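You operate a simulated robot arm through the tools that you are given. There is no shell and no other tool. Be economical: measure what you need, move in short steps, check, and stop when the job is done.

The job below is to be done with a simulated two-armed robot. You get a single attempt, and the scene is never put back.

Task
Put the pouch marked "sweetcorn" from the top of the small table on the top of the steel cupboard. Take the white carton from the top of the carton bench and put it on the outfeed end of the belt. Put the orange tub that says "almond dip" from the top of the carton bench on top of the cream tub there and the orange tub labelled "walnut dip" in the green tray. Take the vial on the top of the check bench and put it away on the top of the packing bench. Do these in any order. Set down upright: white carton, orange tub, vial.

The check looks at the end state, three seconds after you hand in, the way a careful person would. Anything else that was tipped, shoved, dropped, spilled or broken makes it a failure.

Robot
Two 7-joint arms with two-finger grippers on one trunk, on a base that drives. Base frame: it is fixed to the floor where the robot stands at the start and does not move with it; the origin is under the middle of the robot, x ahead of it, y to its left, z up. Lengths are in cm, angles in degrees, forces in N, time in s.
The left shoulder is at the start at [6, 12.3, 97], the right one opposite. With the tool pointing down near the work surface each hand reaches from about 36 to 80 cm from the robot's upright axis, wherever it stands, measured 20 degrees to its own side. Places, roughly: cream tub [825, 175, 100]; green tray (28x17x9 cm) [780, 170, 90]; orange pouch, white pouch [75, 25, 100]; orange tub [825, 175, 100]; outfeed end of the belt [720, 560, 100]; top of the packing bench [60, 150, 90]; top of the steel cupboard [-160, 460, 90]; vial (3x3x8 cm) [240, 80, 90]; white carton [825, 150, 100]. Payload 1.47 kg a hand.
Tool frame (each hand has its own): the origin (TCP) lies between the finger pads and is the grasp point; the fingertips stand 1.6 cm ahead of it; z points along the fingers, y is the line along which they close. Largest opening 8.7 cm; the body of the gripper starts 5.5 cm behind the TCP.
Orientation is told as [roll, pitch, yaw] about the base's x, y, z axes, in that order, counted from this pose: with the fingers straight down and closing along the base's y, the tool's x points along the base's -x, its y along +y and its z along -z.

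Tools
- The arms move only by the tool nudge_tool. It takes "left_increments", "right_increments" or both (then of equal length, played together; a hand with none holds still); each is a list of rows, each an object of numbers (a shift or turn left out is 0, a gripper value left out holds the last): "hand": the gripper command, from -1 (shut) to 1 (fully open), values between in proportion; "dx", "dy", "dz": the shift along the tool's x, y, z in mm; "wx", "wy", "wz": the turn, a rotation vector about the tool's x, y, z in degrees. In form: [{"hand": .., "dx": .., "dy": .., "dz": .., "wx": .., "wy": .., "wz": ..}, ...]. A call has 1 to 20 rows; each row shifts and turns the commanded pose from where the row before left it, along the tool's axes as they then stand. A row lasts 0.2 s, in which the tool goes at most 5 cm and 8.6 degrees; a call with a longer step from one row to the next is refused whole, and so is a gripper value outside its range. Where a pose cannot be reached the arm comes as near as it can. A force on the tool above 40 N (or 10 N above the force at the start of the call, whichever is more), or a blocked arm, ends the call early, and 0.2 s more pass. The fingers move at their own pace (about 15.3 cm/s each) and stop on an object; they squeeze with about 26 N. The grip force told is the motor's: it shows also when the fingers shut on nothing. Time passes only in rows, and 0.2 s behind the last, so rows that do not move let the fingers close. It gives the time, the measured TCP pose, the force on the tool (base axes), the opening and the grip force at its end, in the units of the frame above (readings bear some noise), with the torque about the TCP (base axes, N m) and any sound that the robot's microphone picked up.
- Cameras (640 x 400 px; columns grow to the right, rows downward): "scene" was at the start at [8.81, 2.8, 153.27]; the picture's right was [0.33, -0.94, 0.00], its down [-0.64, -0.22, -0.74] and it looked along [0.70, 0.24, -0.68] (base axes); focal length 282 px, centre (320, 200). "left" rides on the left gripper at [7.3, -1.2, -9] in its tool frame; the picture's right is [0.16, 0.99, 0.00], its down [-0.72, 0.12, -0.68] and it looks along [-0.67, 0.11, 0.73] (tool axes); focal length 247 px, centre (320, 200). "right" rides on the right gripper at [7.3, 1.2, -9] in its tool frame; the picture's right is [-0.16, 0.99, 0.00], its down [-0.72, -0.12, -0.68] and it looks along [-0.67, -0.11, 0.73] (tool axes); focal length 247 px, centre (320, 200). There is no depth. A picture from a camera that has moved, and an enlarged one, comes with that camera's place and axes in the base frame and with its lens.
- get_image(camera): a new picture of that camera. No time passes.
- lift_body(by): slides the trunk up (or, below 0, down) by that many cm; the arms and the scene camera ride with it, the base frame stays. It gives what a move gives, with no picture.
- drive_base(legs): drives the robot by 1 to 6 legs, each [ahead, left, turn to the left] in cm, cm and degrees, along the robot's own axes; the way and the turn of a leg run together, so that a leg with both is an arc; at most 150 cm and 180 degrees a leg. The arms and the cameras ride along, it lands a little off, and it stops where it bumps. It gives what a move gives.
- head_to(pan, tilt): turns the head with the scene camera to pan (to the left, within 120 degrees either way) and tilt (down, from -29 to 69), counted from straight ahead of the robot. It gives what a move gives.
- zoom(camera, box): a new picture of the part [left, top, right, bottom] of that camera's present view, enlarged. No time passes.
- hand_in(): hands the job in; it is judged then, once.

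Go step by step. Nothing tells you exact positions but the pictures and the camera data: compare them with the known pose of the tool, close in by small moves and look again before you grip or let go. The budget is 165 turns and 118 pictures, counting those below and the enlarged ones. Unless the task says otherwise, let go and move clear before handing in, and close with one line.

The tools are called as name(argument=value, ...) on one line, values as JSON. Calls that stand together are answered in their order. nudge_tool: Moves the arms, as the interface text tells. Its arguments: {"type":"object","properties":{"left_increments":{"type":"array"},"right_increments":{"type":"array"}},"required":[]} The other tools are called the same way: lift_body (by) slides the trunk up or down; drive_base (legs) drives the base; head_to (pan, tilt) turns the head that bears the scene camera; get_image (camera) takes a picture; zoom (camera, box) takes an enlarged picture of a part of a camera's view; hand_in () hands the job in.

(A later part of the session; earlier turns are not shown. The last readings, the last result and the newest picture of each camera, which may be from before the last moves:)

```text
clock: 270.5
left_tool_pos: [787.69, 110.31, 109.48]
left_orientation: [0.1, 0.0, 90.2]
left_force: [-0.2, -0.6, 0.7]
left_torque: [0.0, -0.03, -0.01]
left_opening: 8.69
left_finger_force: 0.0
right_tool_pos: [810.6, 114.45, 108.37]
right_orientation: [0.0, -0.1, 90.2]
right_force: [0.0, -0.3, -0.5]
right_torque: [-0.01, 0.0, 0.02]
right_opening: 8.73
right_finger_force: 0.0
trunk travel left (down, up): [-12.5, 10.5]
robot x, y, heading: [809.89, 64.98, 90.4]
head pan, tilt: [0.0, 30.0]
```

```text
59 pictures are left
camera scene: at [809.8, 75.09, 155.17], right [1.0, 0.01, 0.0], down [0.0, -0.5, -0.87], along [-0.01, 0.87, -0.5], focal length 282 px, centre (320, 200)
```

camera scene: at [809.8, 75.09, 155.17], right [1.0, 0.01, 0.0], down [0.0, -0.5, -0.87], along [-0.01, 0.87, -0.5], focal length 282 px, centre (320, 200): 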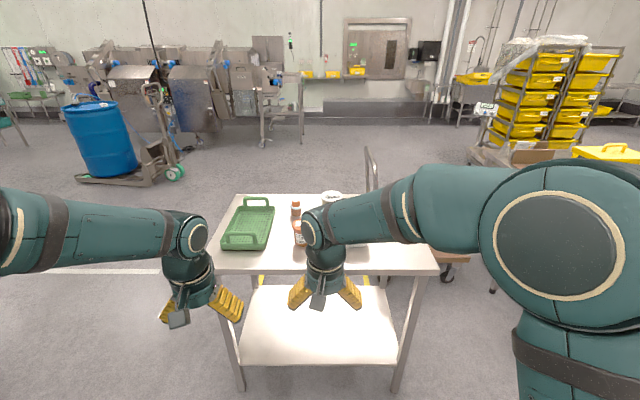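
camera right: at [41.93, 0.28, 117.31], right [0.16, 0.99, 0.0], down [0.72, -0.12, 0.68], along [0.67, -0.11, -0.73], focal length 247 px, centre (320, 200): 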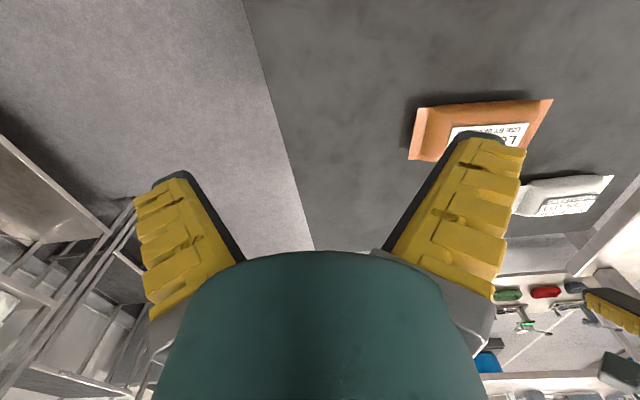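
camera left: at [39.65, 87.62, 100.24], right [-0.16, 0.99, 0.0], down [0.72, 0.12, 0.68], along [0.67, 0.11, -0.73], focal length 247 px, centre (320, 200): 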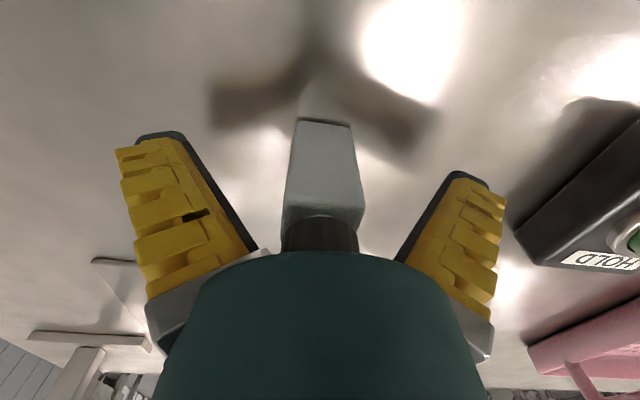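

The right arm hides the tubs, so I move it to the right and look closer.

nudge_tool(right_increments=[{"dy": -45}, {"dy": -45}, {"dy": -45}, {"dy": -45}, {"dy": -45}, {"dy": -25}])

zoom(camera="scene", box=[200, 160, 440, 310])

```text
clock: 271.9
left_tool_pos: [787.59, 110.46, 109.28]
left_orientation: [0.0, 0.0, 90.3]
left_force: [0.4, 0.4, -0.8]
left_torque: [-0.01, -0.02, -0.01]
left_opening: 8.71
left_finger_force: 0.0
right_tool_pos: [835.56, 114.18, 108.37]
right_orientation: [0.0, 0.0, 90.3]
right_force: [0.4, 0.0, 0.3]
right_torque: [0.01, 0.0, 0.02]
right_opening: 8.69
right_finger_force: 0.0
trunk travel left (down, up): [-12.5, 10.5]
robot x, y, heading: [810.07, 65.14, 90.5]
head pan, tilt: [0.0, 30.0]
```

```text
2.67 times, centred on (320, 235) of scene
camera zoom: at [809.82, 75.09, 155.17], right [1.0, 0.01, 0.0], down [0.0, -0.5, -0.87], along [-0.01, 0.87, -0.5], focal length 751 px, centre (320, 107)
```

zoom: 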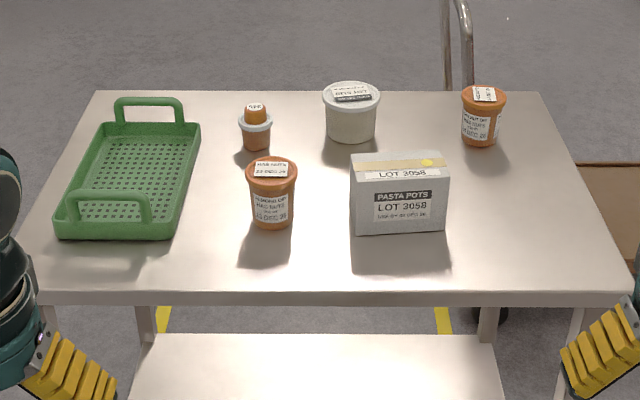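

I zoom to read the orange tubs' labels.

zoom(camera="scene", box=[285, 190, 325, 250])

zoom(camera="scene", box=[362, 185, 402, 225])

```text
6.67 times, centred on (305, 220) of scene
camera zoom: at [809.82, 75.09, 155.17], right [1.0, 0.01, 0.0], down [0.0, -0.5, -0.87], along [-0.01, 0.87, -0.5], focal length 1878 px, centre (420, 67)
```

zoom: 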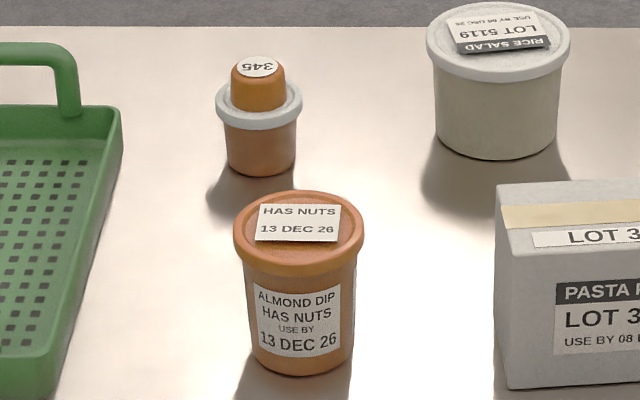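

```text
10.00 times, centred on (382, 205) of scene
camera zoom: at [809.82, 75.09, 155.17], right [1.0, 0.01, 0.0], down [0.0, -0.5, -0.87], along [-0.01, 0.87, -0.5], focal length 2817 px, centre (-300, 150)
```

zoom: 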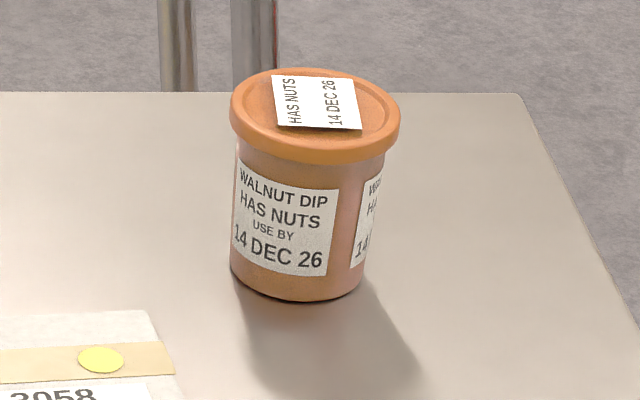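

Near-left orange tub is ALMOND DIP, the far-right one WALNUT DIP, the cream tub is the rice salad one, the white carton is "PASTA POTS". I raise both hands and drive in to about y 108.

nudge_tool(left_increments=[{"hand": 1, "dz": -40}, {"dz": -30}], right_increments=[{"hand": 1, "dz": -40}, {"dz": -30}])

drive_base(legs=[[42, 0, 0]])

head_to(pan=0, tilt=45)

get_image(camera="scene")

get_image(camera="right")

```text
clock: 272.5
left_tool_pos: [787.55, 110.29, 116.13]
left_orientation: [-0.1, -0.1, 90.3]
left_force: [-0.1, -0.5, 0.3]
left_torque: [0.01, 0.01, -0.02]
left_opening: 8.71
left_finger_force: 0.0
right_tool_pos: [835.63, 114.34, 115.42]
right_orientation: [0.0, 0.0, 90.5]
right_force: [-0.6, 0.0, 0.4]
right_torque: [0.0, 0.0, 0.01]
right_opening: 8.67
right_finger_force: 0.1
trunk travel left (down, up): [-12.5, 10.5]
robot x, y, heading: [810.08, 65.06, 90.5]
head pan, tilt: [0.0, 30.0]
```

```text
clock: 275.1
left_tool_pos: [787.22, 152.65, 116.14]
left_orientation: [0.0, 0.0, 90.4]
left_force: [-1.3, 0.5, 0.4]
left_torque: [-0.02, 0.02, 0.03]
left_opening: 8.71
left_finger_force: 0.1
right_tool_pos: [835.17, 156.77, 115.31]
right_orientation: [-0.1, 0.1, 90.4]
right_force: [-0.2, -0.3, -0.7]
right_torque: [0.01, 0.0, 0.01]
right_opening: 8.71
right_finger_force: 0.1
trunk travel left (down, up): [-12.5, 10.5]
robot x, y, heading: [809.77, 107.49, 90.4]
head pan, tilt: [0.0, 30.0]
```

```text
clock: 275.9
left_tool_pos: [787.23, 152.61, 116.23]
left_orientation: [-0.1, 0.0, 90.4]
left_force: [0.7, 0.6, 0.0]
left_torque: [-0.01, -0.01, 0.0]
left_opening: 8.69
left_finger_force: 0.0
right_tool_pos: [835.18, 156.65, 115.25]
right_orientation: [0.1, 0.0, 90.4]
right_force: [0.0, 0.3, 0.0]
right_torque: [-0.05, -0.01, 0.01]
right_opening: 8.69
right_finger_force: 0.0
trunk travel left (down, up): [-12.5, 10.5]
robot x, y, heading: [809.82, 107.61, 90.5]
head pan, tilt: [0.0, 45.0]
```

```text
55 pictures are left
camera scene: at [809.51, 116.52, 152.91], right [1.0, 0.01, 0.0], down [0.01, -0.71, -0.71], along [-0.01, 0.71, -0.71], focal length 282 px, centre (320, 200)
```

scene: 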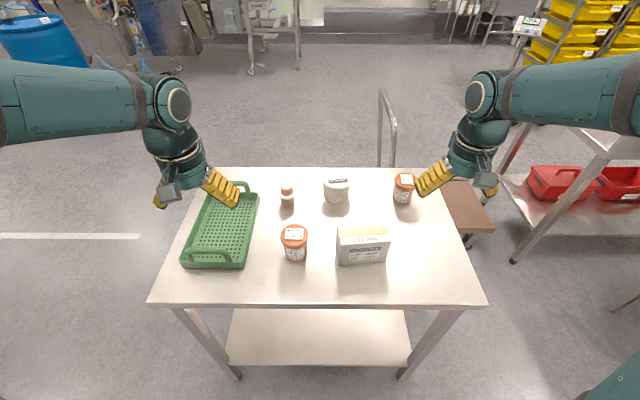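

```text
54 pictures are left
camera right: at [834.11, 149.52, 124.35], right [-0.99, 0.15, 0.0], down [0.11, 0.72, 0.68], along [0.1, 0.67, -0.73], focal length 247 px, centre (320, 200)
```

right: 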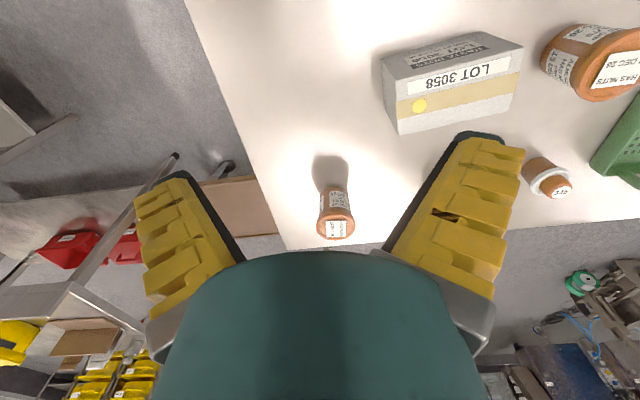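

Triangulated: walnut lid about [836.5, 187.5, 92], almond lid about [802, 162.7, 93], bench top near z 85. The walnut tub needs a closer stand, so I move in 6 cm and 6 cm right.

drive_base(legs=[[6, -7, 0]])

nudge_tool(right_increments=[{"dx": -40}, {"dx": -40}, {"dx": -40}, {"dz": 30}, {"dz": 30}, {}])

get_image(camera="right")

get_image(camera="scene")

```text
clock: 277.2
left_tool_pos: [794.15, 158.81, 116.12]
left_orientation: [-0.1, 0.1, 90.4]
left_force: [0.3, -0.2, -0.5]
left_torque: [-0.07, 0.03, -0.01]
left_opening: 8.71
left_finger_force: 0.0
right_tool_pos: [842.2, 162.88, 115.42]
right_orientation: [0.1, -0.1, 90.4]
right_force: [0.1, -0.1, -0.7]
right_torque: [0.01, 0.02, 0.0]
right_opening: 8.73
right_finger_force: 0.2
trunk travel left (down, up): [-12.5, 10.5]
robot x, y, heading: [816.36, 113.13, 90.4]
head pan, tilt: [0.0, 45.0]
```

```text
clock: 278.6
left_tool_pos: [794.09, 158.72, 116.19]
left_orientation: [0.1, 0.1, 90.4]
left_force: [0.3, -0.7, 0.5]
left_torque: [-0.01, -0.03, 0.01]
left_opening: 8.69
left_finger_force: 0.1
right_tool_pos: [842.09, 174.9, 109.42]
right_orientation: [0.0, 0.0, 90.4]
right_force: [-0.3, -0.2, 0.3]
right_torque: [0.0, -0.01, 0.01]
right_opening: 8.68
right_finger_force: 0.1
trunk travel left (down, up): [-12.5, 10.5]
robot x, y, heading: [816.38, 113.46, 90.5]
head pan, tilt: [0.0, 45.0]
```

```text
53 pictures are left
camera right: at [840.96, 167.61, 118.42], right [-0.99, 0.15, 0.0], down [0.11, 0.72, 0.68], along [0.1, 0.67, -0.73], focal length 247 px, centre (320, 200)
```

right: 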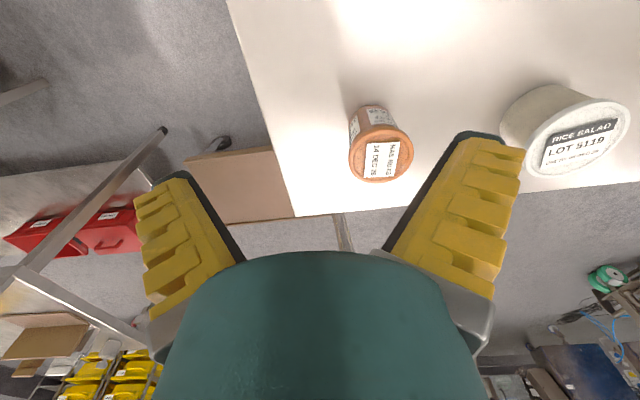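

```text
52 pictures are left
camera scene: at [816.42, 122.49, 152.91], right [1.0, 0.01, 0.0], down [0.01, -0.71, -0.71], along [-0.01, 0.71, -0.71], focal length 282 px, centre (320, 200)
```

scene: 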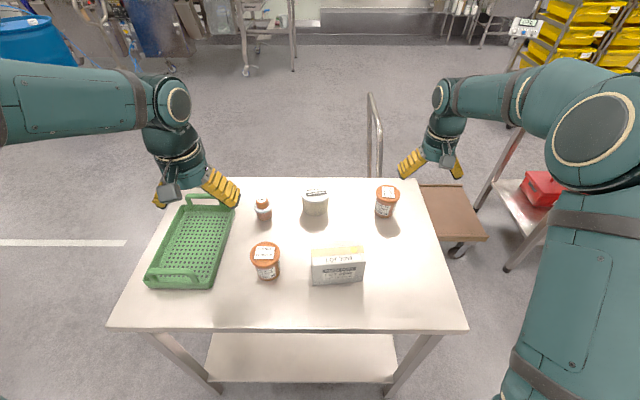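

Walnut lid is at about [836.2, 186.3]. I move over it at z 103 and look again.

nudge_tool(right_increments=[{"dy": 30}, {"dy": 29}, {"dx": -38}, {"dx": -38}, {"dx": -38}, {"dz": 30}, {"dz": 20}, {}])

get_image(camera="right")

```text
clock: 280.4
left_tool_pos: [794.12, 158.62, 116.34]
left_orientation: [0.0, 0.1, 90.4]
left_force: [0.0, 0.6, -0.1]
left_torque: [0.02, -0.03, 0.03]
left_opening: 8.7
left_finger_force: 0.1
right_tool_pos: [836.11, 186.24, 104.5]
right_orientation: [0.0, 0.0, 90.5]
right_force: [-0.6, 0.1, 0.2]
right_torque: [-0.02, -0.02, 0.01]
right_opening: 8.71
right_finger_force: 0.1
trunk travel left (down, up): [-12.5, 10.5]
robot x, y, heading: [816.3, 113.21, 90.4]
head pan, tilt: [0.0, 45.0]
```

```text
51 pictures are left
camera right: at [834.92, 179.02, 113.52], right [-0.99, 0.15, 0.0], down [0.11, 0.72, 0.68], along [0.1, 0.67, -0.73], focal length 247 px, centre (320, 200)
```

right: 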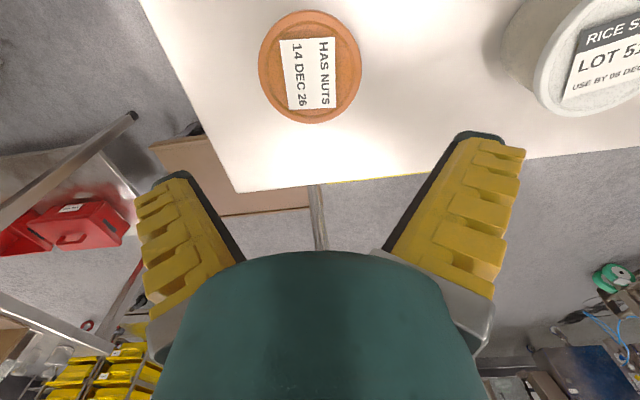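

Intersecting the two views puts the lid at [836.4, 183.6, 95]. I correct, lower to just above the lid and check.

nudge_tool(right_increments=[{"dx": 26, "dy": -2}, {"dz": 25}, {"dz": 20}, {}])

get_image(camera="right")

zoom(camera="scene", box=[310, 120, 470, 240])

```text
clock: 281.4
left_tool_pos: [793.97, 158.7, 116.16]
left_orientation: [-0.1, 0.0, 90.4]
left_force: [0.2, 0.3, 0.5]
left_torque: [0.0, 0.03, -0.01]
left_opening: 8.69
left_finger_force: 0.1
right_tool_pos: [836.44, 183.53, 99.99]
right_orientation: [-0.1, 0.1, 90.3]
right_force: [-0.4, -0.5, -0.4]
right_torque: [-0.01, 0.0, 0.01]
right_opening: 8.7
right_finger_force: 0.1
trunk travel left (down, up): [-12.5, 10.5]
robot x, y, heading: [816.25, 113.29, 90.3]
head pan, tilt: [0.0, 45.0]
```

```text
50 pictures are left
camera right: at [835.28, 176.38, 108.9], right [-0.99, 0.15, 0.0], down [0.11, 0.72, 0.68], along [0.1, 0.67, -0.73], focal length 247 px, centre (320, 200)
```

right: 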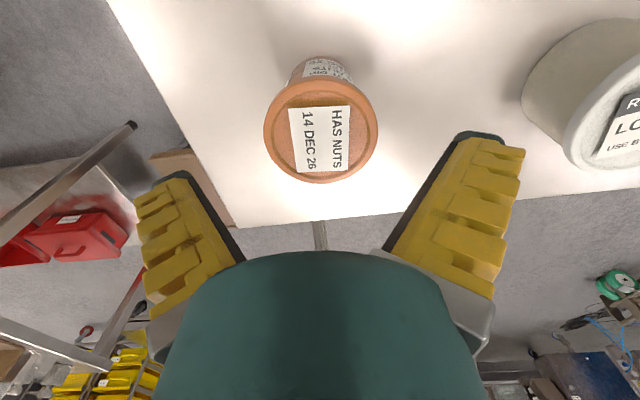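

```text
3.33 times, centred on (390, 180) of scene
camera zoom: at [816.42, 122.58, 152.9], right [1.0, 0.01, 0.0], down [0.01, -0.71, -0.71], along [-0.01, 0.71, -0.71], focal length 939 px, centre (87, 267)
```

zoom: 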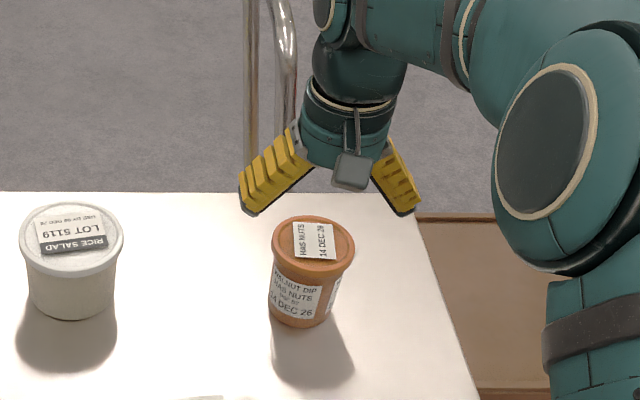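

Aligned within a few mm. Lower around the tub, then close.

nudge_tool(right_increments=[{"dx": 4, "dy": 2}, {"dz": 25}, {"dz": 25}, {"dz": 20}, {"dz": 15}, {}])

get_image(camera="right")

```text
clock: 282.8
left_tool_pos: [794.03, 158.73, 116.22]
left_orientation: [0.0, -0.1, 90.4]
left_force: [-0.6, 0.3, 0.9]
left_torque: [0.0, -0.02, -0.05]
left_opening: 8.73
left_finger_force: 0.1
right_tool_pos: [836.21, 183.23, 91.68]
right_orientation: [0.0, -0.2, 90.4]
right_force: [4.2, 2.8, 16.0]
right_torque: [-0.05, -0.05, 0.0]
right_opening: 8.9
right_finger_force: 26.0
trunk travel left (down, up): [-12.5, 10.5]
robot x, y, heading: [816.39, 113.14, 90.4]
head pan, tilt: [0.0, 45.0]
```

```text
48 pictures are left
camera right: at [835.02, 175.97, 100.66], right [-0.99, 0.15, 0.0], down [0.11, 0.72, 0.68], along [0.1, 0.68, -0.73], focal length 247 px, centre (320, 200)
```

right: 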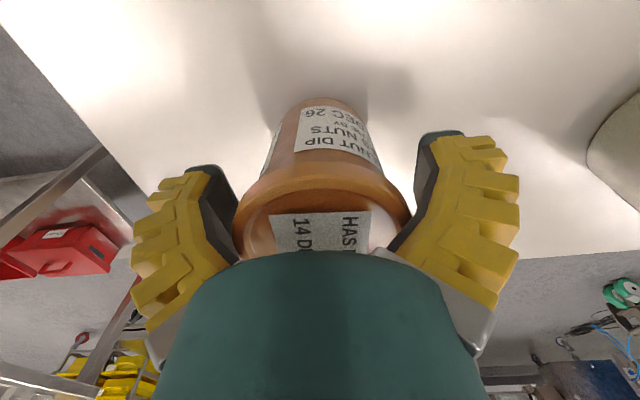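

The lid is touching high inside the fingers, so I rise 1.2 cm and close there.

nudge_tool(right_increments=[{"dz": -6}, {"dz": -6}, {}, {"hand": -1}, {}, {}, {}])

get_image(camera="right")

```text
clock: 284.4
left_tool_pos: [794.03, 158.57, 116.17]
left_orientation: [0.0, 0.1, 90.4]
left_force: [0.6, -0.6, 0.1]
left_torque: [0.04, 0.03, -0.03]
left_opening: 8.69
left_finger_force: 0.1
right_tool_pos: [836.01, 183.21, 92.8]
right_orientation: [0.0, -0.1, 90.3]
right_force: [-0.2, -0.6, 4.0]
right_torque: [0.05, -0.02, 0.03]
right_opening: 8.16
right_finger_force: 26.1
trunk travel left (down, up): [-12.5, 10.5]
robot x, y, heading: [816.33, 113.14, 90.4]
head pan, tilt: [0.0, 45.0]
```

```text
47 pictures are left
camera right: at [834.94, 175.94, 101.64], right [-0.99, 0.15, 0.0], down [0.11, 0.72, 0.68], along [0.1, 0.67, -0.73], focal length 247 px, centre (320, 200)
```

right: 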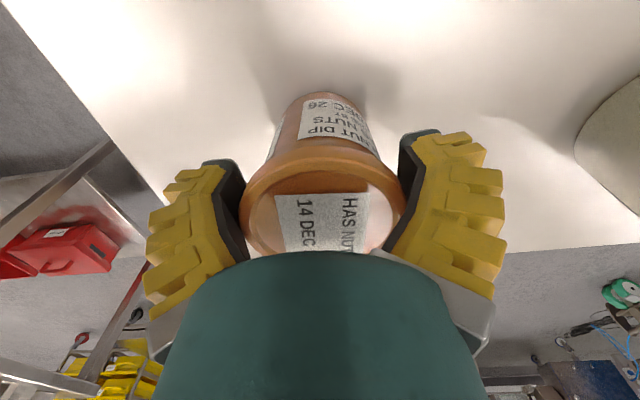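

Contact is still high on the fingers; I open and regrip with the pads at lid-rim height (TCP ≈ 94.3).

nudge_tool(right_increments=[{"hand": 1}, {}, {"dz": -8}, {"dz": -8}, {}, {"hand": -1}, {}, {}, {}])

get_image(camera="right")

```text
clock: 286.4
left_tool_pos: [794.11, 158.59, 116.1]
left_orientation: [0.1, 0.0, 90.5]
left_force: [-0.5, 0.0, 0.6]
left_torque: [-0.05, 0.02, 0.02]
left_opening: 8.7
left_finger_force: 0.1
right_tool_pos: [836.19, 183.19, 94.11]
right_orientation: [0.0, 0.0, 90.5]
right_force: [-0.5, 0.3, 0.7]
right_torque: [0.01, 0.06, 0.0]
right_opening: 6.97
right_finger_force: 25.6
trunk travel left (down, up): [-12.5, 10.5]
robot x, y, heading: [816.77, 113.31, 90.4]
head pan, tilt: [0.0, 45.0]
```

```text
46 pictures are left
camera right: at [834.98, 176.01, 103.15], right [-0.99, 0.15, 0.0], down [0.11, 0.72, 0.68], along [0.1, 0.67, -0.73], focal length 247 px, centre (320, 200)
```

right: 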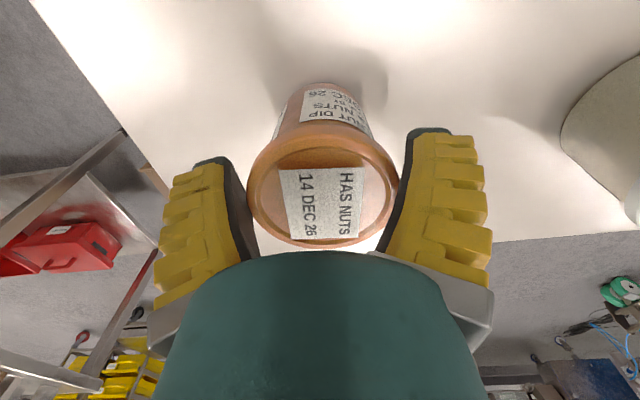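

Good grip at 7.0 cm on the rim with near-zero force. Lift slowly.

nudge_tool(right_increments=[{"dz": -3}, {"dz": -5}, {"dz": -8}, {"dz": -15}, {"dz": -20}, {"dz": -30}, {"dz": -30}, {"dz": -30}, {"dz": -30}, {"dz": -30}, {}])

get_image(camera="scene")

```text
clock: 288.8
left_tool_pos: [794.14, 158.73, 116.27]
left_orientation: [-0.1, 0.0, 90.4]
left_force: [0.2, -0.4, -0.2]
left_torque: [0.03, 0.0, 0.0]
left_opening: 8.71
left_finger_force: 0.0
right_tool_pos: [836.0, 182.95, 114.36]
right_orientation: [-0.1, 0.0, 90.4]
right_force: [0.1, -0.7, -3.4]
right_torque: [0.0, 0.0, -0.01]
right_opening: 6.92
right_finger_force: 25.9
trunk travel left (down, up): [-12.5, 10.5]
robot x, y, heading: [816.88, 113.46, 90.2]
head pan, tilt: [0.0, 45.0]
```

```text
45 pictures are left
camera scene: at [816.44, 122.6, 152.9], right [1.0, 0.01, 0.0], down [0.01, -0.71, -0.71], along [-0.01, 0.71, -0.71], focal length 282 px, centre (320, 200)
```

scene: 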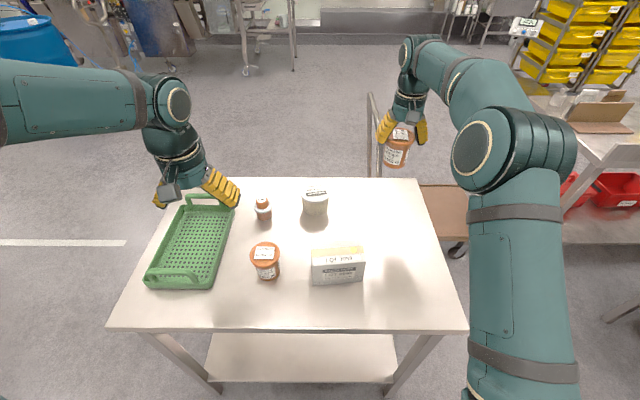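

Walnut tub held (≈3.4 N). I bring it to y ≈ 169 and strafe left so that it comes over the tray centre (≈[780.5, 169]).

nudge_tool(right_increments=[{"dx": 35}, {"dx": 35}, {"dx": 35}, {"dx": 35}, {}])

drive_base(legs=[[0, 54, 0]])

head_to(pan=-15, tilt=45)

get_image(camera="scene")

get_image(camera="right")

```text
clock: 290.0
left_tool_pos: [794.11, 158.73, 116.09]
left_orientation: [0.0, 0.1, 90.4]
left_force: [-0.4, 1.3, 0.8]
left_torque: [-0.03, 0.03, -0.02]
left_opening: 8.68
left_finger_force: 0.0
right_tool_pos: [835.99, 169.36, 114.45]
right_orientation: [-0.1, 0.0, 90.4]
right_force: [-1.2, 0.5, -2.3]
right_torque: [-0.05, -0.02, 0.01]
right_opening: 6.91
right_finger_force: 25.6
trunk travel left (down, up): [-12.5, 10.5]
robot x, y, heading: [816.58, 113.75, 90.5]
head pan, tilt: [0.0, 45.0]
```

```text
clock: 295.2
left_tool_pos: [739.86, 158.35, 116.03]
left_orientation: [0.0, 0.0, 90.3]
left_force: [0.5, -0.3, -0.3]
left_torque: [0.0, -0.02, -0.01]
left_opening: 8.71
left_finger_force: 0.1
right_tool_pos: [781.88, 168.91, 114.47]
right_orientation: [0.0, 0.1, 90.4]
right_force: [1.3, -0.1, -2.3]
right_torque: [-0.03, 0.02, 0.0]
right_opening: 6.83
right_finger_force: 26.5
trunk travel left (down, up): [-12.5, 10.5]
robot x, y, heading: [762.31, 112.73, 90.5]
head pan, tilt: [0.0, 45.0]
```

```text
clock: 296.0
left_tool_pos: [739.79, 158.3, 116.21]
left_orientation: [0.0, 0.0, 90.3]
left_force: [-0.9, 0.8, 0.1]
left_torque: [-0.05, 0.03, -0.03]
left_opening: 8.68
left_finger_force: 0.0
right_tool_pos: [781.99, 168.93, 114.61]
right_orientation: [0.0, 0.0, 90.3]
right_force: [0.0, 0.0, -2.1]
right_torque: [-0.01, 0.02, 0.0]
right_opening: 6.83
right_finger_force: 25.8
trunk travel left (down, up): [-12.5, 10.5]
robot x, y, heading: [762.82, 113.13, 90.2]
head pan, tilt: [-15.0, 45.0]
```

```text
44 pictures are left
camera scene: at [764.24, 121.93, 152.9], right [0.97, -0.25, 0.0], down [-0.18, -0.68, -0.71], along [0.18, 0.68, -0.71], focal length 282 px, centre (320, 200)
```

scene: 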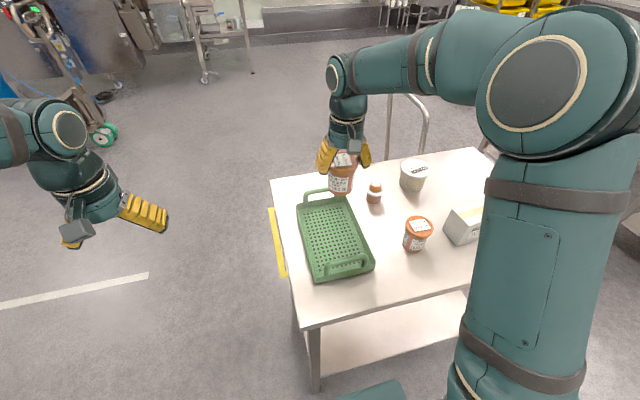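

```text
43 pictures are left
camera right: at [780.74, 161.65, 123.49], right [-0.99, 0.15, 0.0], down [0.11, 0.72, 0.68], along [0.1, 0.67, -0.73], focal length 247 px, centre (320, 200)
```

right: 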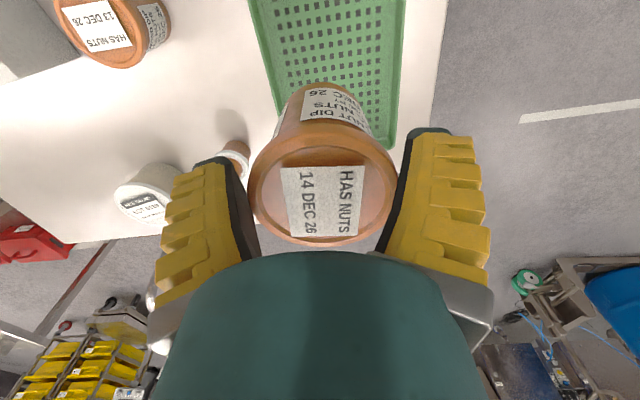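

Tray centre is about [780.8, 169.5]. I shift 1 cm and lower the tub toward the tray floor.

nudge_tool(right_increments=[{"dy": 11, "dx": -4}, {"dz": 35}, {"dz": 35}, {"dz": 35}, {"dz": 30}, {"dz": 25}, {"dz": 15}, {}])

zoom(camera="scene", box=[260, 140, 420, 300])

```text
clock: 297.8
left_tool_pos: [739.96, 158.3, 116.28]
left_orientation: [0.0, -0.1, 90.2]
left_force: [-0.9, 0.3, -0.8]
left_torque: [-0.01, 0.0, -0.02]
left_opening: 8.69
left_finger_force: 0.1
right_tool_pos: [780.86, 169.15, 97.23]
right_orientation: [0.0, -0.3, 90.4]
right_force: [3.1, -0.8, 17.3]
right_torque: [0.16, -0.45, 0.01]
right_opening: 1.1
right_finger_force: 26.0
trunk travel left (down, up): [-12.5, 10.5]
robot x, y, heading: [761.89, 112.96, 90.4]
head pan, tilt: [-15.0, 45.0]
```

```text
2.50 times, centred on (340, 220) of scene
camera zoom: at [764.26, 121.76, 152.94], right [0.97, -0.25, 0.0], down [-0.18, -0.68, -0.71], along [0.18, 0.68, -0.71], focal length 704 px, centre (270, 150)
```

zoom: 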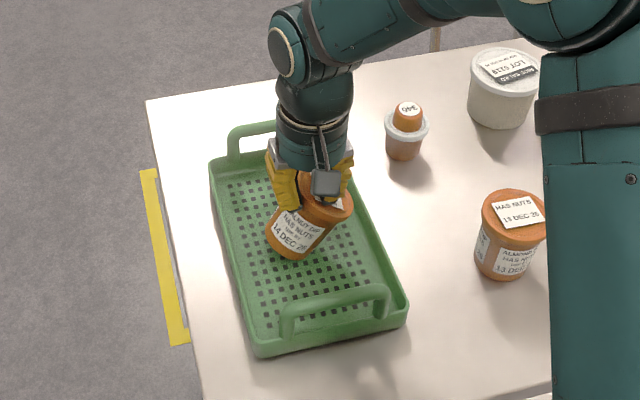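

The tub slipped in the grip and is tilted under the fingers. I look closely before doing anything.

get_image(camera="right")

zoom(camera="scene", box=[310, 170, 370, 220])

```text
41 pictures are left
camera right: at [779.7, 161.91, 106.23], right [-0.99, 0.15, 0.0], down [0.11, 0.72, 0.68], along [0.1, 0.68, -0.73], focal length 247 px, centre (320, 200)
```

right: 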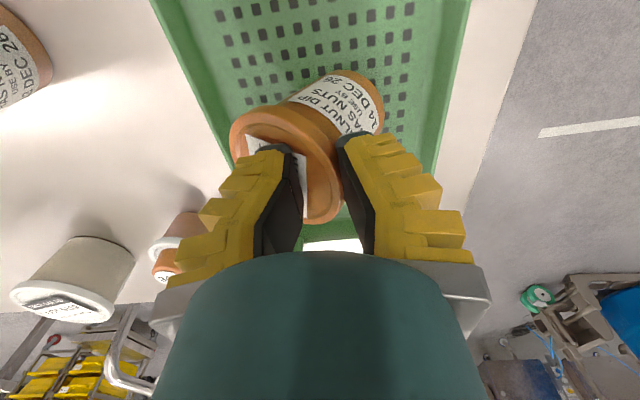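

```text
8.00 times, centred on (340, 195) of scene
camera zoom: at [764.26, 121.76, 152.94], right [0.97, -0.25, 0.0], down [-0.18, -0.68, -0.71], along [0.18, 0.68, -0.71], focal length 2254 px, centre (160, 240)
```

zoom: 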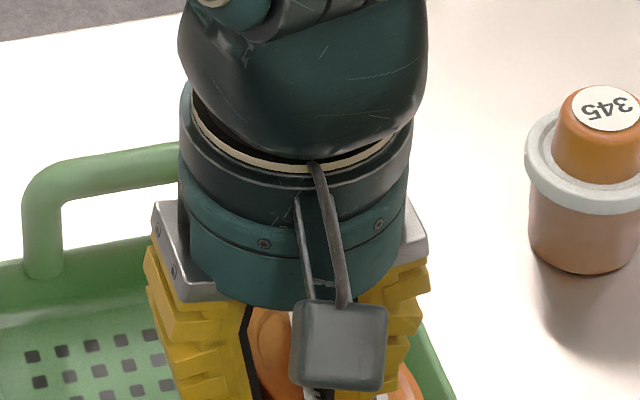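

The fingers have pinched the tub's rim at its high (-x) side, with the tub leaning ~38° toward +x. I'll lift slightly to unload it and see how it hangs before righting it by rolling the hand.

nudge_tool(right_increments=[{"dz": -3}, {"dz": -4}, {"dz": -4}, {"dz": -4}, {}])

get_image(camera="right")

zoom(camera="scene", box=[290, 150, 390, 230])

```text
clock: 299.0
left_tool_pos: [739.91, 158.25, 116.22]
left_orientation: [0.0, 0.0, 90.2]
left_force: [0.1, 0.4, -0.1]
left_torque: [0.04, 0.01, -0.02]
left_opening: 8.69
left_finger_force: 0.0
right_tool_pos: [780.91, 169.35, 98.45]
right_orientation: [0.0, 0.0, 90.3]
right_force: [-0.6, 0.4, -0.4]
right_torque: [0.03, -0.01, -0.02]
right_opening: 0.0
right_finger_force: 25.9
trunk travel left (down, up): [-12.5, 10.5]
robot x, y, heading: [762.37, 113.17, 90.4]
head pan, tilt: [-15.0, 45.0]
```

```text
39 pictures are left
camera right: at [779.66, 162.05, 107.45], right [-0.99, 0.15, 0.0], down [0.11, 0.72, 0.68], along [0.1, 0.67, -0.73], focal length 247 px, centre (320, 200)
```

right: 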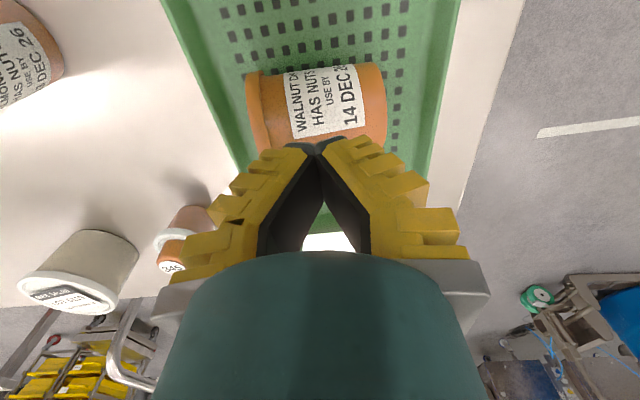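

```text
5.00 times, centred on (340, 190) of scene
camera zoom: at [764.23, 121.9, 152.91], right [0.97, -0.25, 0.0], down [-0.18, -0.68, -0.71], along [0.18, 0.68, -0.71], focal length 1409 px, centre (220, 250)
```

zoom: 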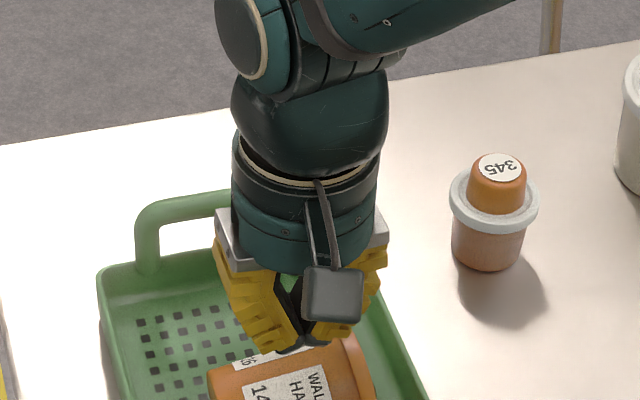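

The tub now lies on its side in the tray, lid toward +x. I'll right it with the left hand: grip it across y near the lid, lift, roll the hand so the lid turns up, and set it down. First I clear the right hand and strafe right.

nudge_tool(right_increments=[{"dz": -40}, {"dz": -40}, {"dz": -40}, {"dz": -40}, {"dx": 40}, {"dx": 40}, {"dy": -40}])

drive_base(legs=[[0, -40, 0]])

nudge_tool(left_increments=[{"dx": -35}, {"wz": -8.18}, {"wz": -8.18}, {"wz": -8.18}, {"wz": -8.18}, {"wz": -8.18}, {"wz": -8.18}, {"wz": -8.18}, {"wz": -8.18}, {"wz": -8.18}, {"wz": -8.18}, {"wz": -8.18}, {}])

head_to(pan=15, tilt=50)

get_image(camera="scene")

get_image(camera="left")

```text
clock: 300.6
left_tool_pos: [740.13, 158.38, 116.17]
left_orientation: [0.0, 0.0, 90.3]
left_force: [0.1, 0.7, 0.0]
left_torque: [-0.02, 0.01, -0.01]
left_opening: 8.72
left_finger_force: 0.0
right_tool_pos: [785.0, 161.13, 114.49]
right_orientation: [0.1, 0.0, 90.3]
right_force: [-0.7, 0.6, -0.3]
right_torque: [-0.03, 0.02, 0.0]
right_opening: 0.0
right_finger_force: 26.0
trunk travel left (down, up): [-12.5, 10.5]
robot x, y, heading: [762.29, 113.1, 90.4]
head pan, tilt: [-15.0, 45.0]
```

```text
clock: 304.7
left_tool_pos: [780.08, 158.45, 116.21]
left_orientation: [-0.1, -0.1, 90.8]
left_force: [1.0, -0.2, -0.1]
left_torque: [-0.02, -0.03, 0.04]
left_opening: 8.69
left_finger_force: 0.0
right_tool_pos: [824.93, 161.62, 114.48]
right_orientation: [0.0, 0.0, 90.8]
right_force: [0.3, -0.6, 0.4]
right_torque: [-0.01, 0.01, -0.01]
right_opening: 0.0
right_finger_force: 25.7
trunk travel left (down, up): [-12.5, 10.5]
robot x, y, heading: [802.57, 113.3, 90.7]
head pan, tilt: [-15.0, 45.0]
```

```text
clock: 307.5
left_tool_pos: [779.85, 162.08, 116.29]
left_orientation: [0.0, 0.0, -179.2]
left_force: [0.2, 0.2, -0.2]
left_torque: [0.0, -0.05, -0.01]
left_opening: 8.68
left_finger_force: 0.0
right_tool_pos: [824.91, 161.75, 114.56]
right_orientation: [0.0, 0.0, 90.7]
right_force: [0.4, 0.0, 0.7]
right_torque: [0.01, 0.01, -0.01]
right_opening: 0.0
right_finger_force: 26.7
trunk travel left (down, up): [-12.5, 10.5]
robot x, y, heading: [802.6, 113.2, 90.7]
head pan, tilt: [-15.0, 45.0]
```

```text
clock: 308.5
left_tool_pos: [779.97, 162.14, 116.17]
left_orientation: [0.0, 0.0, -179.3]
left_force: [0.0, -0.3, 0.1]
left_torque: [-0.01, 0.01, -0.02]
left_opening: 8.7
left_finger_force: 0.0
right_tool_pos: [824.85, 161.68, 114.47]
right_orientation: [0.0, 0.0, 90.8]
right_force: [0.5, 0.1, -0.5]
right_torque: [0.0, 0.01, 0.02]
right_opening: 0.0
right_finger_force: 25.9
trunk travel left (down, up): [-12.5, 10.5]
robot x, y, heading: [802.78, 113.48, 90.6]
head pan, tilt: [15.0, 50.0]
```

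```text
37 pictures are left
camera scene: at [800.53, 121.85, 152.22], right [0.96, 0.27, 0.0], down [0.21, -0.74, -0.64], along [-0.17, 0.62, -0.77], focal length 282 px, centre (320, 200)
```

scene: 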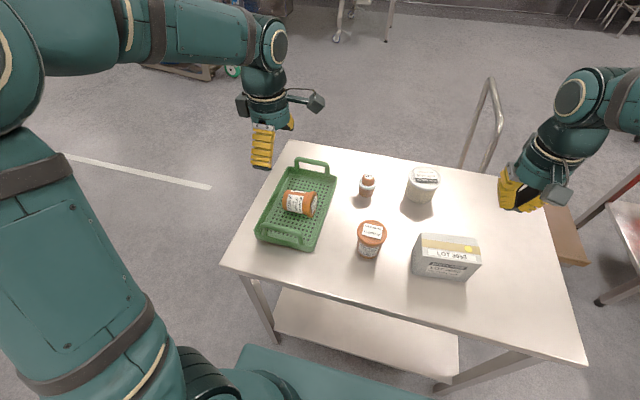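

```text
36 pictures are left
camera left: at [787.2, 163.35, 125.21], right [0.17, -0.99, 0.0], down [-0.72, -0.13, 0.68], along [-0.67, -0.12, -0.73], focal length 247 px, centre (320, 200)
```

left: 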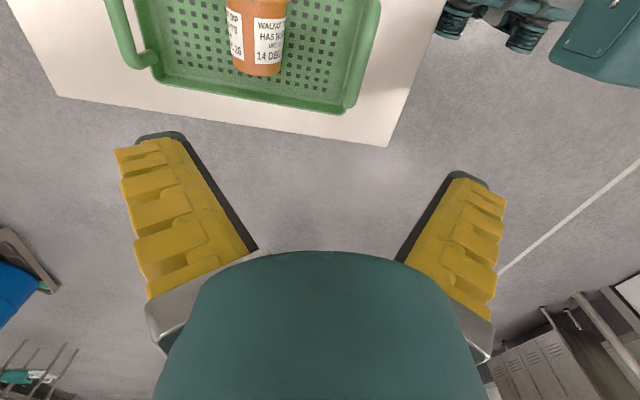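

The tub lies along x from about 777.3 (base) to 785.4 (lid) at y ≈ 169. I move the left hand over x 782 and lower partway.

nudge_tool(left_increments=[{"dx": 20}, {"dy": -35}, {"dy": -35}, {"dz": 40}, {"dz": 40}, {"dz": 40}, {"dz": 30}, {}])

get_image(camera="left")

zoom(camera="scene", box=[240, 130, 360, 260])

```text
clock: 310.3
left_tool_pos: [781.8, 169.07, 101.14]
left_orientation: [0.1, 0.0, -179.3]
left_force: [0.3, -0.2, -0.1]
left_torque: [0.0, 0.01, -0.04]
left_opening: 8.7
left_finger_force: 0.0
right_tool_pos: [824.89, 161.64, 114.5]
right_orientation: [0.1, 0.1, 90.9]
right_force: [0.2, 0.7, 0.0]
right_torque: [0.0, -0.03, -0.01]
right_opening: 0.01
right_finger_force: 26.6
trunk travel left (down, up): [-12.5, 10.5]
robot x, y, heading: [802.42, 113.26, 91.0]
head pan, tilt: [15.0, 50.0]
```

```text
35 pictures are left
camera left: at [789.07, 170.36, 110.13], right [0.17, -0.99, 0.0], down [-0.72, -0.13, 0.68], along [-0.67, -0.12, -0.73], focal length 247 px, centre (320, 200)
```

left: 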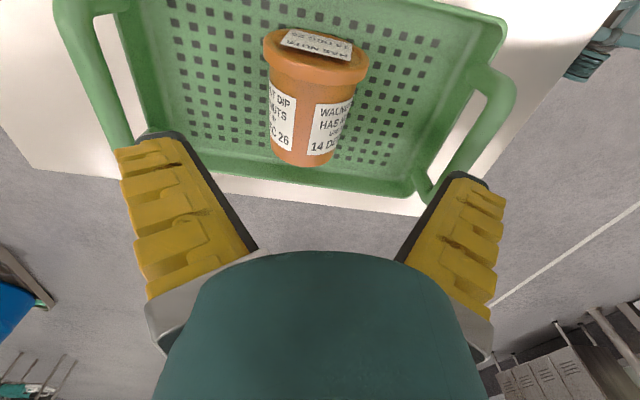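

```text
3.08 times, centred on (300, 195) of scene
camera zoom: at [800.52, 121.81, 152.22], right [0.96, 0.27, 0.0], down [0.21, -0.74, -0.64], along [-0.17, 0.62, -0.77], focal length 867 px, centre (382, 215)
```

zoom: 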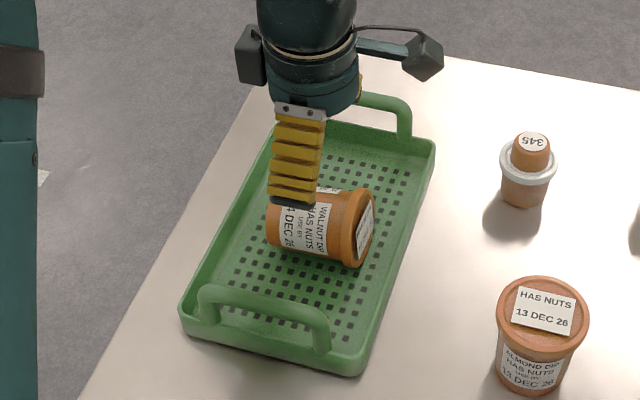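

Aligned; small y shift, then lower to the tub's axis height and close.

nudge_tool(left_increments=[{"dy": -6, "dx": -3}, {"dz": 30}, {"dz": 30}, {"dz": 20}, {"dz": 12}, {}])

get_image(camera="left")

```text
clock: 311.7
left_tool_pos: [781.39, 169.69, 91.9]
left_orientation: [0.0, 0.0, -179.3]
left_force: [-0.1, 0.7, -1.0]
left_torque: [-0.03, -0.02, 0.01]
left_opening: 8.67
left_finger_force: 0.1
right_tool_pos: [825.05, 161.66, 114.55]
right_orientation: [0.0, 0.1, 90.8]
right_force: [0.6, -0.2, 0.0]
right_torque: [-0.04, -0.01, 0.0]
right_opening: 0.01
right_finger_force: 25.8
trunk travel left (down, up): [-12.5, 10.5]
robot x, y, heading: [802.58, 113.41, 90.8]
head pan, tilt: [15.0, 50.0]
```

```text
33 pictures are left
camera left: at [788.73, 171.09, 100.88], right [0.17, -0.99, 0.0], down [-0.72, -0.13, 0.68], along [-0.67, -0.12, -0.73], focal length 247 px, centre (320, 200)
```

left: 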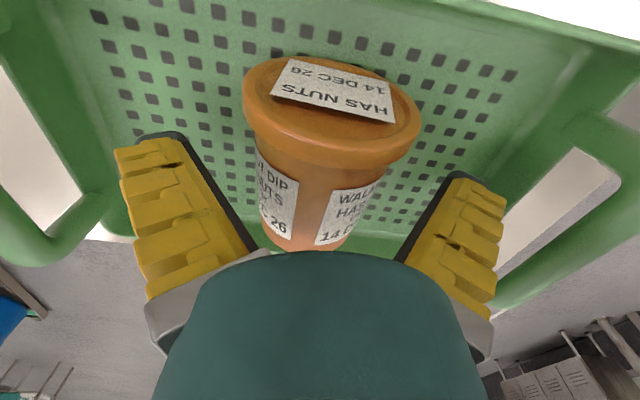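

nudge_tool(left_increments=[{"dz": 6}, {"hand": -1}, {}, {}, {}, {"dz": -4}, {"dz": -6}, {"dz": -10}, {"dz": -15}, {}])

get_image(camera="left")

```text
clock: 313.9
left_tool_pos: [781.45, 169.61, 94.78]
left_orientation: [0.1, -0.1, -179.2]
left_force: [0.0, -0.2, -3.1]
left_torque: [-0.01, 0.01, 0.02]
left_opening: 5.11
left_finger_force: 26.3
right_tool_pos: [824.85, 161.67, 114.46]
right_orientation: [0.1, 0.1, 90.8]
right_force: [-0.2, -0.5, 0.0]
right_torque: [-0.03, -0.01, 0.0]
right_opening: 0.0
right_finger_force: 25.7
trunk travel left (down, up): [-12.5, 10.5]
robot x, y, heading: [802.57, 113.45, 90.7]
head pan, tilt: [15.0, 50.0]
```

```text
32 pictures are left
camera left: at [788.69, 171.01, 103.8], right [0.17, -0.99, 0.0], down [-0.72, -0.12, 0.68], along [-0.67, -0.12, -0.73], focal length 247 px, centre (320, 200)
```

left: 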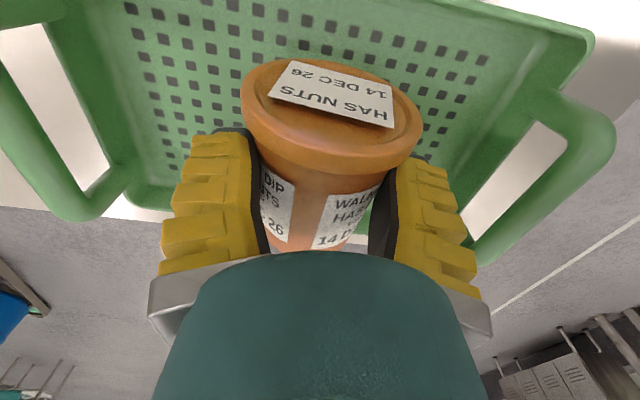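

The tub is held across its body. I raise it and roll the hand 66° so the lid turns upward.

nudge_tool(left_increments=[{"dz": -25}, {"dz": -30}, {"dz": -30}, {"dz": -30}, {"wy": 4}, {"wy": 7}, {"wy": 7}, {"wy": 7}, {"wy": 7}, {"wy": 7}, {"wy": 7}, {"wy": 7}, {"wy": 7}, {"wy": 6}, {}])

get_image(camera="scene")

get_image(camera="right")

```text
clock: 317.1
left_tool_pos: [781.47, 169.83, 106.34]
left_orientation: [0.0, 66.1, -179.3]
left_force: [-0.2, -0.6, -2.1]
left_torque: [0.02, -0.03, -0.02]
left_opening: 5.12
left_finger_force: 26.2
right_tool_pos: [824.93, 161.6, 114.46]
right_orientation: [0.1, 0.0, 90.7]
right_force: [0.0, 0.3, -0.4]
right_torque: [0.01, 0.0, 0.02]
right_opening: 0.0
right_finger_force: 26.0
trunk travel left (down, up): [-12.5, 10.5]
robot x, y, heading: [802.7, 113.43, 90.8]
head pan, tilt: [15.0, 50.0]
```

```text
31 pictures are left
camera scene: at [800.55, 121.85, 152.22], right [0.96, 0.27, 0.0], down [0.21, -0.74, -0.64], along [-0.17, 0.62, -0.77], focal length 282 px, centre (320, 200)
```

scene: 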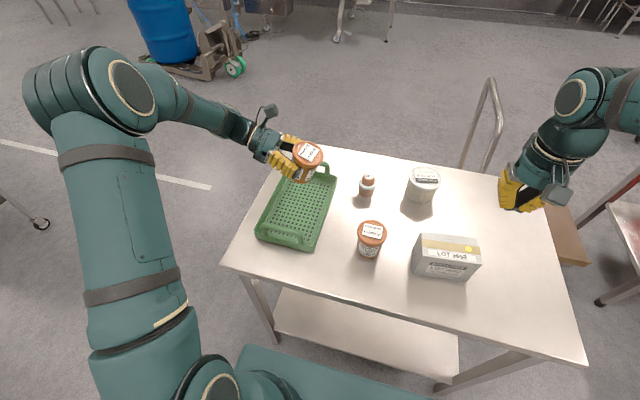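

```text
30 pictures are left
camera right: at [823.85, 154.44, 123.52], right [-0.99, 0.14, 0.0], down [0.11, 0.73, 0.68], along [0.1, 0.67, -0.73], focal length 247 px, centre (320, 200)
```

right: 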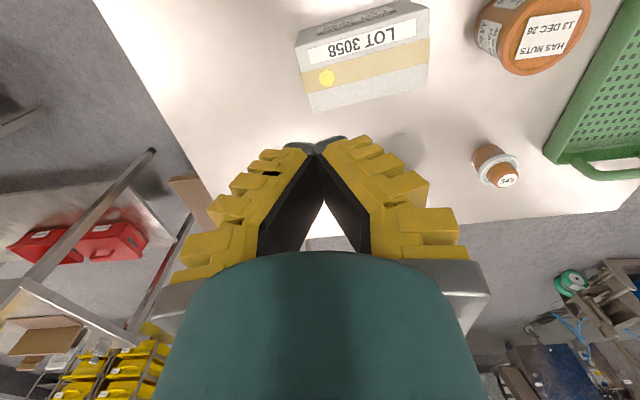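

The roll works well. I roll 8° more, then lower vertically in the tilted tool axes to just above the tray floor.

nudge_tool(left_increments=[{"wy": 4}, {"wy": 4}, {"dx": -28.8, "dz": 8.3}, {"dx": -28.8, "dz": 8.3}, {"dx": -14.4, "dz": 4.1}, {}])

zoom(camera="scene", box=[220, 90, 380, 260])

```text
clock: 318.5
left_tool_pos: [781.52, 169.74, 98.91]
left_orientation: [-0.1, 74.1, -179.3]
left_force: [-0.9, 0.6, -2.5]
left_torque: [0.0, 0.06, -0.01]
left_opening: 5.12
left_finger_force: 25.7
right_tool_pos: [824.9, 161.64, 114.58]
right_orientation: [0.0, 0.0, 90.7]
right_force: [0.7, 0.1, -0.3]
right_torque: [0.02, -0.01, 0.02]
right_opening: 0.0
right_finger_force: 26.0
trunk travel left (down, up): [-12.5, 10.5]
robot x, y, heading: [802.55, 113.49, 90.8]
head pan, tilt: [15.0, 50.0]
```

```text
2.35 times, centred on (300, 175) of scene
camera zoom: at [800.53, 121.86, 152.22], right [0.96, 0.27, 0.0], down [0.21, -0.74, -0.64], along [-0.17, 0.62, -0.77], focal length 663 px, centre (367, 259)
```

zoom: 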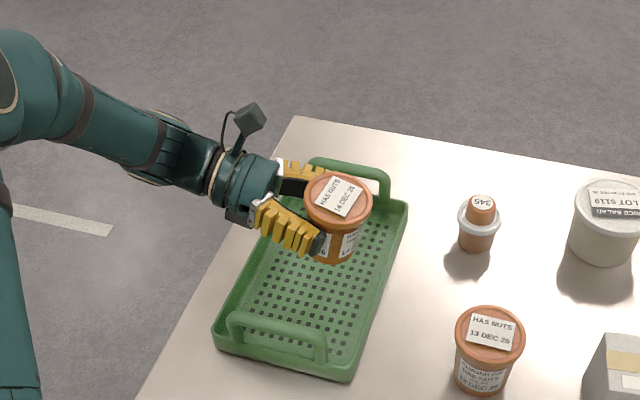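

nudge_tool(left_increments=[{"dx": -9.6, "dz": 2.8}, {"dx": -9.6, "dz": 2.8}, {"dx": -9.6, "dz": 2.8}, {"dx": -4.8, "dz": 1.4}, {}])

nudge_tool(left_increments=[{"dx": -3.8, "dz": 1.1}, {"dx": -3.8, "dz": 1.1}, {}])

nudge_tool(left_increments=[{"dx": -3.8, "dz": 1.1}, {"dx": -3.8, "dz": 1.1}, {}])

```text
clock: 319.7
left_tool_pos: [781.4, 169.77, 95.39]
left_orientation: [0.0, 73.9, -179.3]
left_force: [-0.3, 0.1, -2.9]
left_torque: [-0.02, 0.02, -0.03]
left_opening: 5.12
left_finger_force: 26.5
right_tool_pos: [824.89, 161.74, 114.59]
right_orientation: [0.0, 0.0, 90.9]
right_force: [0.4, 0.5, 0.6]
right_torque: [0.0, -0.01, 0.06]
right_opening: 0.0
right_finger_force: 25.7
trunk travel left (down, up): [-12.5, 10.5]
robot x, y, heading: [802.12, 113.77, 91.2]
head pan, tilt: [15.0, 50.0]
```

```text
clock: 320.5
left_tool_pos: [781.62, 169.8, 94.49]
left_orientation: [0.0, 74.0, -179.3]
left_force: [-0.5, -0.6, -2.2]
left_torque: [-0.01, 0.05, -0.01]
left_opening: 5.12
left_finger_force: 25.8
right_tool_pos: [824.94, 161.74, 114.58]
right_orientation: [0.0, 0.0, 90.7]
right_force: [0.2, 0.5, -0.3]
right_torque: [-0.01, 0.0, 0.0]
right_opening: 0.0
right_finger_force: 26.5
trunk travel left (down, up): [-12.5, 10.5]
robot x, y, heading: [803.05, 113.03, 91.0]
head pan, tilt: [15.0, 50.0]
```

```text
clock: 321.3
left_tool_pos: [781.61, 169.76, 93.86]
left_orientation: [0.0, 74.0, -179.3]
left_force: [0.9, 0.3, -2.3]
left_torque: [0.02, 0.06, -0.02]
left_opening: 5.09
left_finger_force: 26.2
right_tool_pos: [825.05, 161.65, 114.52]
right_orientation: [0.0, 0.0, 90.8]
right_force: [-0.8, 0.4, -0.7]
right_torque: [0.01, 0.02, -0.01]
right_opening: 0.01
right_finger_force: 26.0
trunk travel left (down, up): [-12.5, 10.5]
robot x, y, heading: [802.78, 113.24, 90.5]
head pan, tilt: [15.0, 50.0]
```

nudge_tool(left_increments=[{"dx": -3.8, "dz": 1.1}, {"dx": -3.8, "dz": 1.1}, {}])

zoom(camera="scene", box=[240, 130, 340, 230])

```text
clock: 322.1
left_tool_pos: [781.53, 169.68, 92.88]
left_orientation: [0.0, 74.0, -179.3]
left_force: [-0.1, -0.2, -3.6]
left_torque: [0.01, 0.04, -0.03]
left_opening: 5.09
left_finger_force: 25.6
right_tool_pos: [824.92, 161.68, 114.67]
right_orientation: [0.0, 0.0, 90.8]
right_force: [0.3, 1.0, 0.7]
right_torque: [0.03, -0.01, 0.0]
right_opening: 0.01
right_finger_force: 26.1
trunk travel left (down, up): [-12.5, 10.5]
robot x, y, heading: [802.51, 113.47, 90.8]
head pan, tilt: [15.0, 50.0]
```

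```text
4.00 times, centred on (290, 180) of scene
camera zoom: at [800.52, 121.86, 152.21], right [0.96, 0.27, 0.0], down [0.21, -0.74, -0.64], along [-0.17, 0.62, -0.77], focal length 1127 px, centre (440, 280)
```

zoom: 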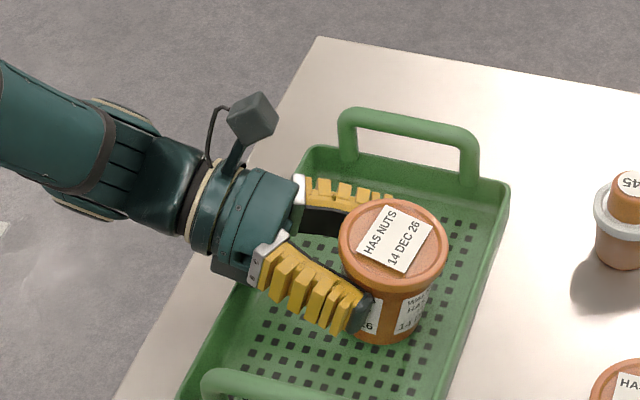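

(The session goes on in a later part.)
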